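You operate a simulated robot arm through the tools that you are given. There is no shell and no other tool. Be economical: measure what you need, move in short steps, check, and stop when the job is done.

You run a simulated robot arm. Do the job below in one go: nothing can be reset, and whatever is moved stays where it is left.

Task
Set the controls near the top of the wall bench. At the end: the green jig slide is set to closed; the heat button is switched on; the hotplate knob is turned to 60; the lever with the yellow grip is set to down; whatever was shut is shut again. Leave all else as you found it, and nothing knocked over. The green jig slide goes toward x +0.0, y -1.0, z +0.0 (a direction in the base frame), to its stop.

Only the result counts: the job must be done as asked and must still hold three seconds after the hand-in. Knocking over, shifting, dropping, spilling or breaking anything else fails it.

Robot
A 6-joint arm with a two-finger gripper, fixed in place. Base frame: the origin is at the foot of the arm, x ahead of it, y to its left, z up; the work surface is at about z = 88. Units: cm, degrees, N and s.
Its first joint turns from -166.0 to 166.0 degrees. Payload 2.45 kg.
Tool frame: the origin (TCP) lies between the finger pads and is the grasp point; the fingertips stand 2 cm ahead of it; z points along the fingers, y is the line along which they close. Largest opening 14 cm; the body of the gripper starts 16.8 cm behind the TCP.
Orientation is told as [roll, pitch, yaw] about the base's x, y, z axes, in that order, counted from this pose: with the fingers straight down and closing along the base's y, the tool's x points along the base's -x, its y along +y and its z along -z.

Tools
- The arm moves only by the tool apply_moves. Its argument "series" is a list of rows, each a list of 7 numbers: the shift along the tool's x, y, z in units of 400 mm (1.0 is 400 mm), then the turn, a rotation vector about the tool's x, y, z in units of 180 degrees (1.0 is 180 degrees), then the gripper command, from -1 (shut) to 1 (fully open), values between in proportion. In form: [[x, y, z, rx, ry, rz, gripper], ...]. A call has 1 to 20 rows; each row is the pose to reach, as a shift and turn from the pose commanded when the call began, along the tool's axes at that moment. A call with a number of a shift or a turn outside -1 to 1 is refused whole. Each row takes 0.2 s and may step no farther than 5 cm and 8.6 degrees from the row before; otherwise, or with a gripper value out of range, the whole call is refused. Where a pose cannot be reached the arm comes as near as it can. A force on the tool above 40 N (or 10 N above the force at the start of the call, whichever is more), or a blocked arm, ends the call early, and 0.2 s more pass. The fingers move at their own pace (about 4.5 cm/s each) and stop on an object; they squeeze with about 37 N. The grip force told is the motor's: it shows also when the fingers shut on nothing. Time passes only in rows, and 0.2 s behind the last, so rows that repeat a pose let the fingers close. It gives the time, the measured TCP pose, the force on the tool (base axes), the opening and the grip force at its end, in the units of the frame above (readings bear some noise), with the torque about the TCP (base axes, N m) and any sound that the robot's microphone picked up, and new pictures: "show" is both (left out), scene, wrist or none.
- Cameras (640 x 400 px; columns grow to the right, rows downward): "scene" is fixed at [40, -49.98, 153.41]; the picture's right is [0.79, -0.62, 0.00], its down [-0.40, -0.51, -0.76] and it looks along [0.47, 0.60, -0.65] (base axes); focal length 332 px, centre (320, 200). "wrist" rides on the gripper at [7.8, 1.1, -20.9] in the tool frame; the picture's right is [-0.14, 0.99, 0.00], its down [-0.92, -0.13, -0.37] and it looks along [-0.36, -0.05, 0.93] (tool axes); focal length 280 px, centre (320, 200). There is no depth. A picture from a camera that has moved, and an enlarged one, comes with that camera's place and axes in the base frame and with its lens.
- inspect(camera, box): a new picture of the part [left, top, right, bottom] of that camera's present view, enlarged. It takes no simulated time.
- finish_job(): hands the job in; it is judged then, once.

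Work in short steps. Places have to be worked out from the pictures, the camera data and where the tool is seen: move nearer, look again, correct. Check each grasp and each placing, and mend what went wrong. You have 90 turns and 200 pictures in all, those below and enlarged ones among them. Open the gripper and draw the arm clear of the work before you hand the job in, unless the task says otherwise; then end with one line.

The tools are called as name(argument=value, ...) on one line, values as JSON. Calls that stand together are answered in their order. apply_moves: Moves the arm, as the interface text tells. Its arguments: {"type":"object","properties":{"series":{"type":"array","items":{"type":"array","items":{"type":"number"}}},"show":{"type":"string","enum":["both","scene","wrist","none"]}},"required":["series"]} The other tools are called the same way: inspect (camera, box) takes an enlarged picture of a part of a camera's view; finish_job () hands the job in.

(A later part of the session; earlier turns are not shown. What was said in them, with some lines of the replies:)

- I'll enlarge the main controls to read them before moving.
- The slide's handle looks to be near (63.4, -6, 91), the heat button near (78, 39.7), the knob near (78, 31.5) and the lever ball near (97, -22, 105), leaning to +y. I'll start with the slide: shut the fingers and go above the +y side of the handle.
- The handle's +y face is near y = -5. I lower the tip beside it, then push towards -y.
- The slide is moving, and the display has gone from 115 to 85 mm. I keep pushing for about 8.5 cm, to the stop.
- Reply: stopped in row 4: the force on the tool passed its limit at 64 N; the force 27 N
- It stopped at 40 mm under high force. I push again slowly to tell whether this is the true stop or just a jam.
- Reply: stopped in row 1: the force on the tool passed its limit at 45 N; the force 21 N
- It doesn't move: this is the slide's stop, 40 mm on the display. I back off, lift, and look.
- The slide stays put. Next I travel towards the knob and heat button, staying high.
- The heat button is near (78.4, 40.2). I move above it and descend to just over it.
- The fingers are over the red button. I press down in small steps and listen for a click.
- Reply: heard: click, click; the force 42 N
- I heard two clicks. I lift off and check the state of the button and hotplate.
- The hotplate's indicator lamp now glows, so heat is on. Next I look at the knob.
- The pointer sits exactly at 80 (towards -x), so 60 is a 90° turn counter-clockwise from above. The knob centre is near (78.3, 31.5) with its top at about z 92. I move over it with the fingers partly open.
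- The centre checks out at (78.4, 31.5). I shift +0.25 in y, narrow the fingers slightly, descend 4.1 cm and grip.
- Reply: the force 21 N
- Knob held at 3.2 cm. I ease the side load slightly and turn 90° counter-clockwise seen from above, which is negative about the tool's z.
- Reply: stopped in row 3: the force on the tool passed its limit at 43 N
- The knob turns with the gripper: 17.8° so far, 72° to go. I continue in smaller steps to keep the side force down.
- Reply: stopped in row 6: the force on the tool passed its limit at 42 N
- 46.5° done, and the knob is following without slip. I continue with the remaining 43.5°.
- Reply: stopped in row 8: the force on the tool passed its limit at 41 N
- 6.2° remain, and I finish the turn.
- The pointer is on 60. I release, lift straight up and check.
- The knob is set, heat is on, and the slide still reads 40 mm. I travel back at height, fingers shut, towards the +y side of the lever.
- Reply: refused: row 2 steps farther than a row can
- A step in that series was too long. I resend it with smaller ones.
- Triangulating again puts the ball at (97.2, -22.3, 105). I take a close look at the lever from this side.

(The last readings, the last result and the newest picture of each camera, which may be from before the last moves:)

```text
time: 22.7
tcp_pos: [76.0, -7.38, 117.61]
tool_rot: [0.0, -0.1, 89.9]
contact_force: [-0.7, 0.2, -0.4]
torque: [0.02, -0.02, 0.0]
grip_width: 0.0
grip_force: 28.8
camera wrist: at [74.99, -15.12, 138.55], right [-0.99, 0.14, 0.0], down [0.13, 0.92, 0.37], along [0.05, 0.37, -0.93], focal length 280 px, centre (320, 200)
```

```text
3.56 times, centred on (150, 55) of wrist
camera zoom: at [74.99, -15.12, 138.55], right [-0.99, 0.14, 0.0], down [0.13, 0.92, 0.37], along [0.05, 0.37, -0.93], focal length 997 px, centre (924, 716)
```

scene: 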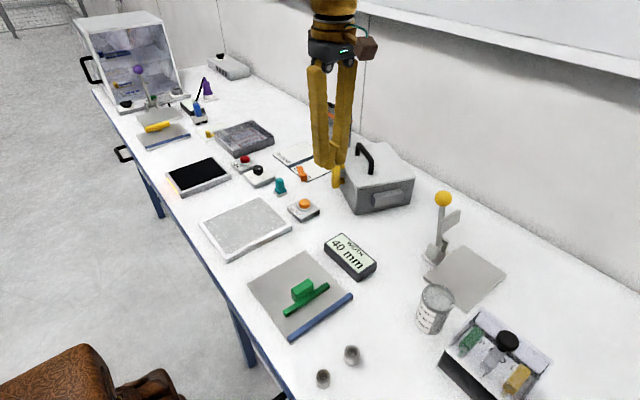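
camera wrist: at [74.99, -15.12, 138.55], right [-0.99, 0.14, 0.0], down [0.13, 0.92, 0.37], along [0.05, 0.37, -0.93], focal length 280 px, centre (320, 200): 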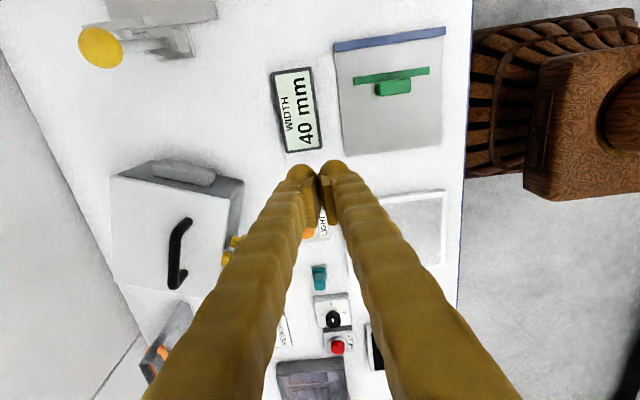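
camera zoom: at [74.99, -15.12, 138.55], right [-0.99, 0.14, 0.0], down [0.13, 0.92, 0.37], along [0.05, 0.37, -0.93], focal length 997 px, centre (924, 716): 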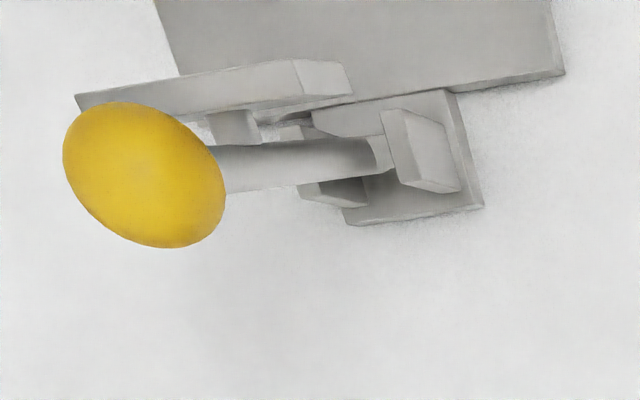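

The pivot is near (96.7, -24.5), and the presser paddle faces -y towards the plate, so "down" means swinging to -y. I tilt the tool 30° outward for reach and move to the +y side.

apply_moves(series=[[0.05, -0.06, 0, 0.033, 0, 0, -1], [0.1, -0.12, 0, 0.067, 0, 0, -1], [0.15, -0.18, 0, 0.1, 0, 0, -1], [0.2, -0.24, 0, 0.133, 0, 0, -1], [0.2525, -0.3, 0, 0.1667, 0, 0, -1]])

```text
time: 23.9
tcp_pos: [88.01, -17.23, 117.85]
tool_rot: [-30.1, 0.0, 90.1]
contact_force: [0.3, -0.7, -1.0]
torque: [-0.01, 0.0, 0.03]
grip_width: 0.01
grip_force: 29.9
camera wrist: at [76.64, -25.02, 135.39], right [-0.86, 0.14, -0.5], down [-0.08, 0.92, 0.38], along [0.51, 0.37, -0.78], focal length 280 px, centre (320, 200)
```

scene: 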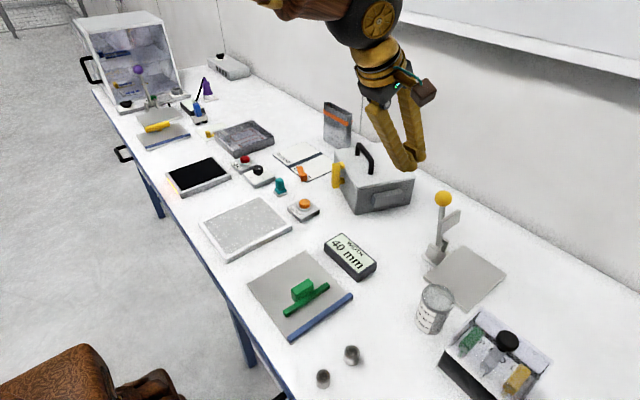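
wrist: 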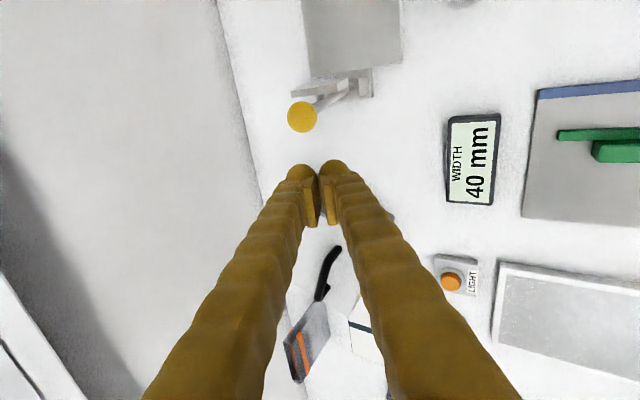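

I extend along the tool axis to sit beside the ball on its +y side.

apply_moves(series=[[0.002, -0.004, 0.106, 0, 0, 0, -1], [0.004, -0.008, 0.212, 0, 0, 0, -1], [0.006, -0.012, 0.318, 0, 0, 0, -1], [0.0075, -0.0155, 0.4, 0, 0, 0, -1], [0.0075, -0.0155, 0.423, 0, 0, 0, -1]])

inspect(camera="scene", box=[380, 130, 560, 290])

```text
time: 25.1
tcp_pos: [97.31, -17.32, 103.46]
tool_rot: [-30.0, -0.1, 90.0]
contact_force: [0.1, 1.0, 0.1]
torque: [-0.01, -0.03, 0.01]
grip_width: 0.01
grip_force: 29.6
camera wrist: at [85.79, -25.2, 120.96], right [-0.86, 0.14, -0.49], down [-0.07, 0.92, 0.38], along [0.51, 0.37, -0.78], focal length 280 px, centre (320, 200)
```

scene: 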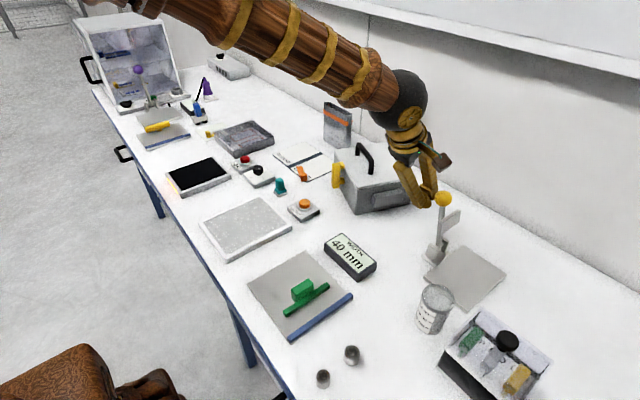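
wrist: 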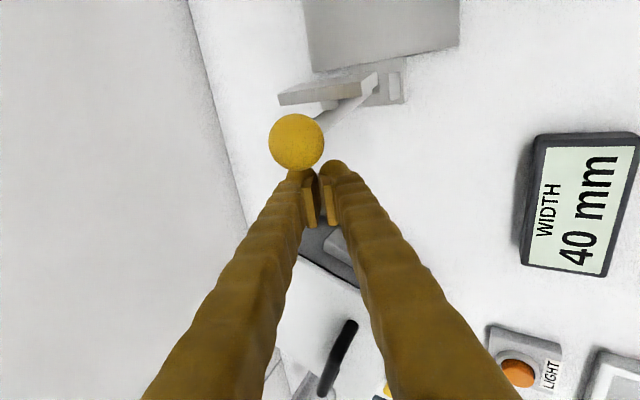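

```text
2.50 times, centred on (470, 210) of scene
camera zoom: at [40.0, -49.98, 153.41], right [0.79, -0.62, 0.0], down [-0.4, -0.51, -0.76], along [0.47, 0.6, -0.65], focal length 831 px, centre (-55, 175)
```

zoom: 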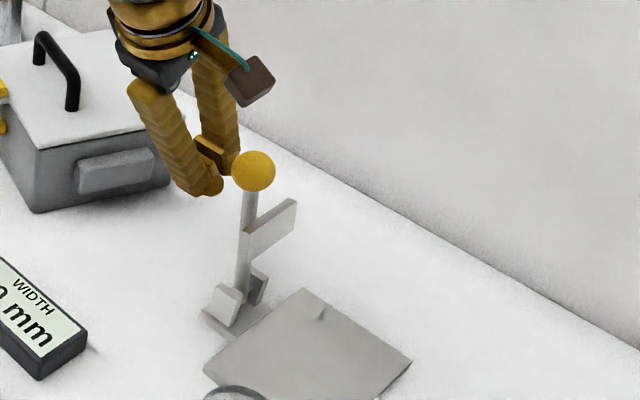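

The finger is beside the ball. I push towards -y along the lever's arc to about 45°, then look.

apply_moves(series=[[0.04, 0.003, 0.005, 0, 0, 0, -1], [0.075, 0.005, 0.01, 0, 0, 0, -1], [0.1125, 0.0058, 0.01, 0, 0, 0, -1], [0.154, 0.004, 0.007, 0, 0, 0, -1], [0.195, 0.002, 0.0035, 0, 0, 0, -1], [0.232, 0.005, 0.009, 0, 0, 0, -1], [0.27, 0.008, 0.0143, 0, 0, 0, -1], [0.305, 0.016, 0.028, 0, 0, 0, -1], [0.34, 0.0245, 0.0424, 0, 0, 0, -1]])

inspect(camera="scene", box=[380, 130, 560, 290])

```text
time: 27.1
tcp_pos: [97.0, -31.14, 101.43]
tool_rot: [-30.1, 0.0, 90.1]
contact_force: [-0.1, -0.3, -0.7]
torque: [0.01, -0.02, -0.01]
grip_width: 0.0
grip_force: 29.1
camera wrist: at [85.69, -38.85, 118.95], right [-0.86, 0.14, -0.5], down [-0.07, 0.92, 0.38], along [0.51, 0.37, -0.78], focal length 280 px, centre (320, 200)
```

scene: 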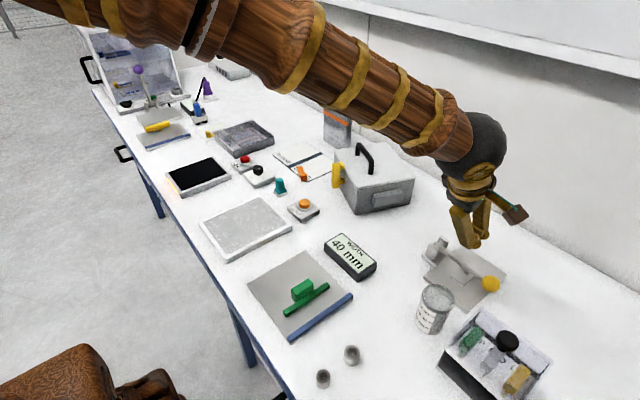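
wrist: 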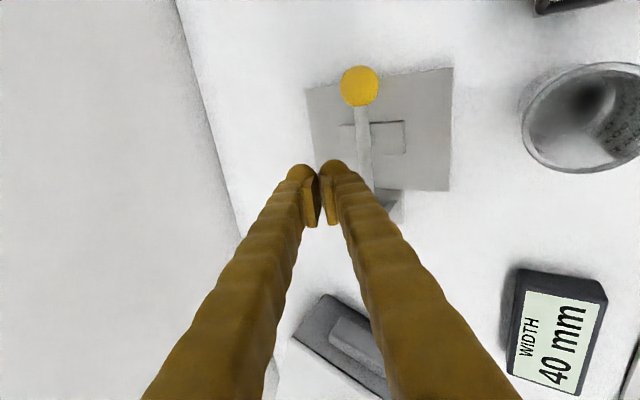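

```text
2.50 times, centred on (470, 210) of scene
camera zoom: at [40.0, -49.98, 153.41], right [0.79, -0.62, 0.0], down [-0.4, -0.51, -0.76], along [0.47, 0.6, -0.65], focal length 831 px, centre (-55, 175)
```

zoom: 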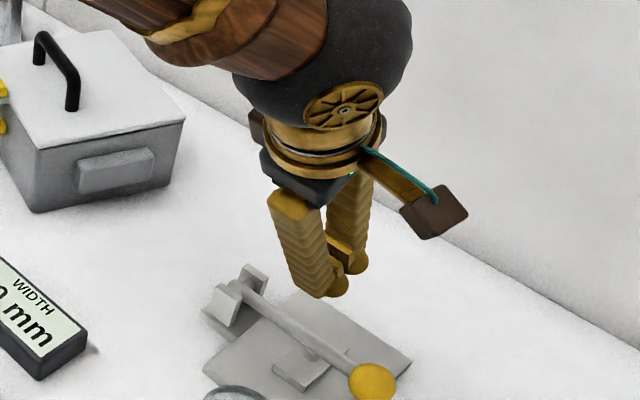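

The lever has swung fully over: the paddle lies on the plate and the ball is near (96.6, -38.5, 92). I press gently down on the rod to make sure it is seated.

apply_moves(series=[[0.05, 0.02, 0.035, 0, 0, 0, -1], [0.1, 0.045, 0.078, 0, 0, 0, -1], [0.1, 0.06, 0.104, 0, 0, 0, -1], [0.1, 0.07, 0.121, 0, 0, 0, -1], [0.1, 0.076, 0.132, 0, 0, 0, -1], [0.1, 0.081, 0.14, 0, 0, 0, -1], [0.1, 0.086, 0.149, 0, 0, 0, -1]], show="wrist")

inspect(camera="scene", box=[380, 130, 560, 290])

```text
time: 28.7
tcp_pos: [97.17, -35.03, 94.77]
tool_rot: [-30.1, 0.0, 90.1]
contact_force: [-6.5, 5.6, 23.2]
torque: [0.19, 0.18, -0.21]
grip_width: 0.0
grip_force: 29.5
camera wrist: at [85.74, -42.77, 112.2], right [-0.86, 0.14, -0.5], down [-0.07, 0.92, 0.38], along [0.51, 0.37, -0.78], focal length 280 px, centre (320, 200)
```

wrist: 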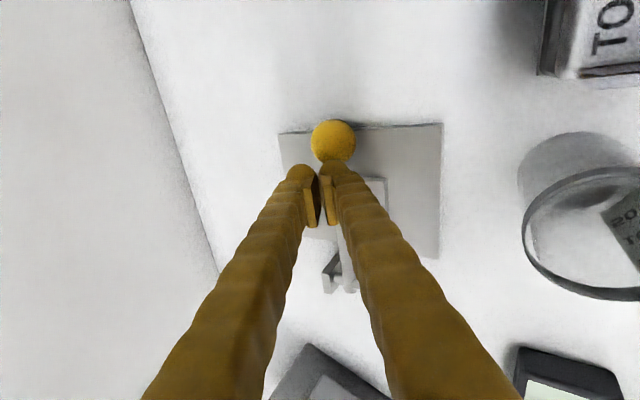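

```text
2.50 times, centred on (470, 210) of scene
camera zoom: at [40.0, -49.98, 153.41], right [0.79, -0.62, 0.0], down [-0.4, -0.51, -0.76], along [0.47, 0.6, -0.65], focal length 831 px, centre (-55, 175)
```

zoom: 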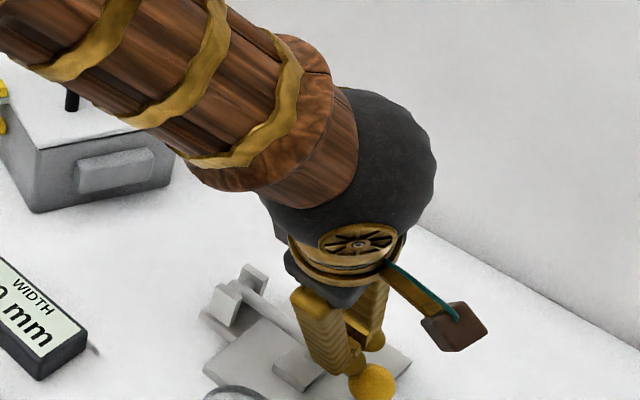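

It is firmly against its stop. I lift straight up, withdraw and open the gripper.

apply_moves(series=[[0, -0.025, -0.043, 0, 0, 0, -1], [0, -0.075, -0.13, 0, 0, 0, -1], [0, -0.125, -0.217, 0, 0, 0, -1], [0, -0.125, -0.32, 0, 0, 0, -1], [0, -0.125, -0.43, 0, 0, 0, -1], [0, -0.125, -0.54, 0, 0, 0, -0.5], [0, -0.125, -0.65, 0, 0, 0, 0.2], [0, -0.125, -0.7, 0, 0, 0, 1], [0, -0.125, -0.7, 0, 0, 0, 1], [0, -0.125, -0.7, 0, 0, 0, 1], [0, -0.125, -0.7, 0, 0, 0, 1]])

inspect(camera="scene", box=[380, 180, 560, 340])

inspect(camera="scene", box=[150, 110, 330, 210])

```text
time: 31.1
tcp_pos: [87.37, -35.14, 121.26]
tool_rot: [-30.0, -0.1, 90.0]
contact_force: [0.4, 0.2, -0.2]
torque: [-0.01, -0.05, -0.01]
grip_width: 12.11
grip_force: 0.1
camera wrist: at [75.99, -43.0, 138.77], right [-0.86, 0.14, -0.5], down [-0.07, 0.92, 0.38], along [0.51, 0.37, -0.78], focal length 280 px, centre (320, 200)
```

scene: 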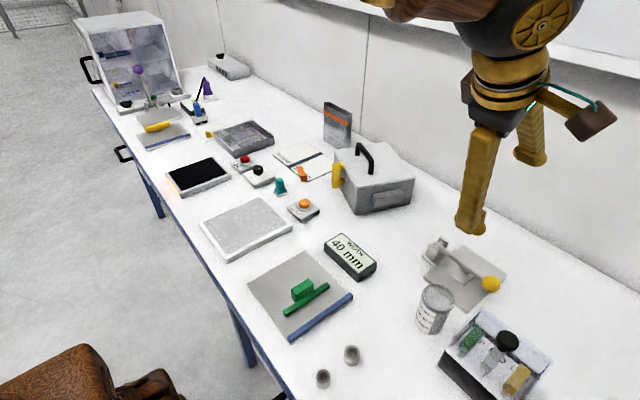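
wrist: 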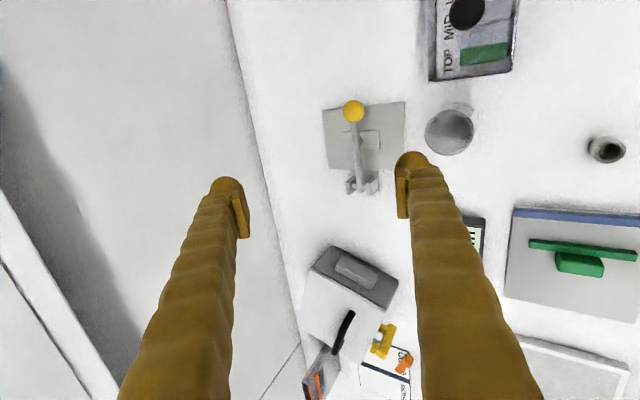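

```text
2.50 times, centred on (470, 260) of scene
camera zoom: at [40.0, -49.98, 153.41], right [0.79, -0.62, 0.0], down [-0.4, -0.51, -0.76], along [0.47, 0.6, -0.65], focal length 831 px, centre (-55, 50)
```

zoom: 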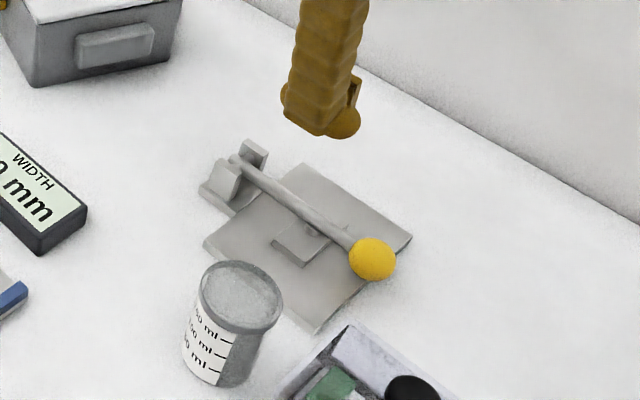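

```text
3.56 times, centred on (240, 160) of scene
camera zoom: at [40.0, -49.98, 153.41], right [0.79, -0.62, 0.0], down [-0.4, -0.51, -0.76], along [0.47, 0.6, -0.65], focal length 1182 px, centre (604, 342)
```

zoom: 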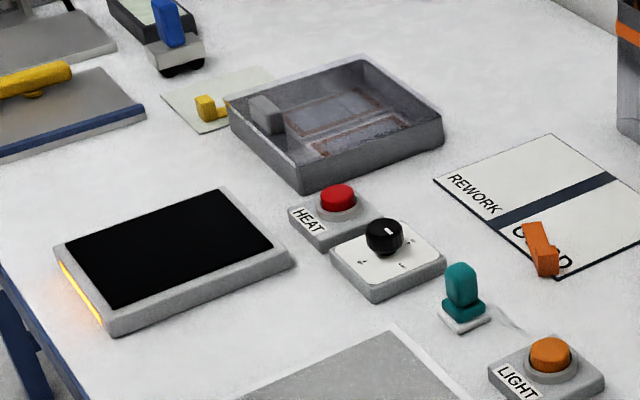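

The slide is at its stop, the heat lamp is lit, the knob is on 60 and the lever is down. Everything else is undisturbed and the arm is clear with the gripper open, so I hand the job in.

finish_job()

```text
The job is handed in.
```

I set all four controls: the green slide is pushed to its stop (the display reads 40 mm), heat is on with the hotplate lamp lit, the knob points to 60, and the yellow-grip lever is down. I opened nothing that was shut, and nothing else looked disturbed in the last pictures.
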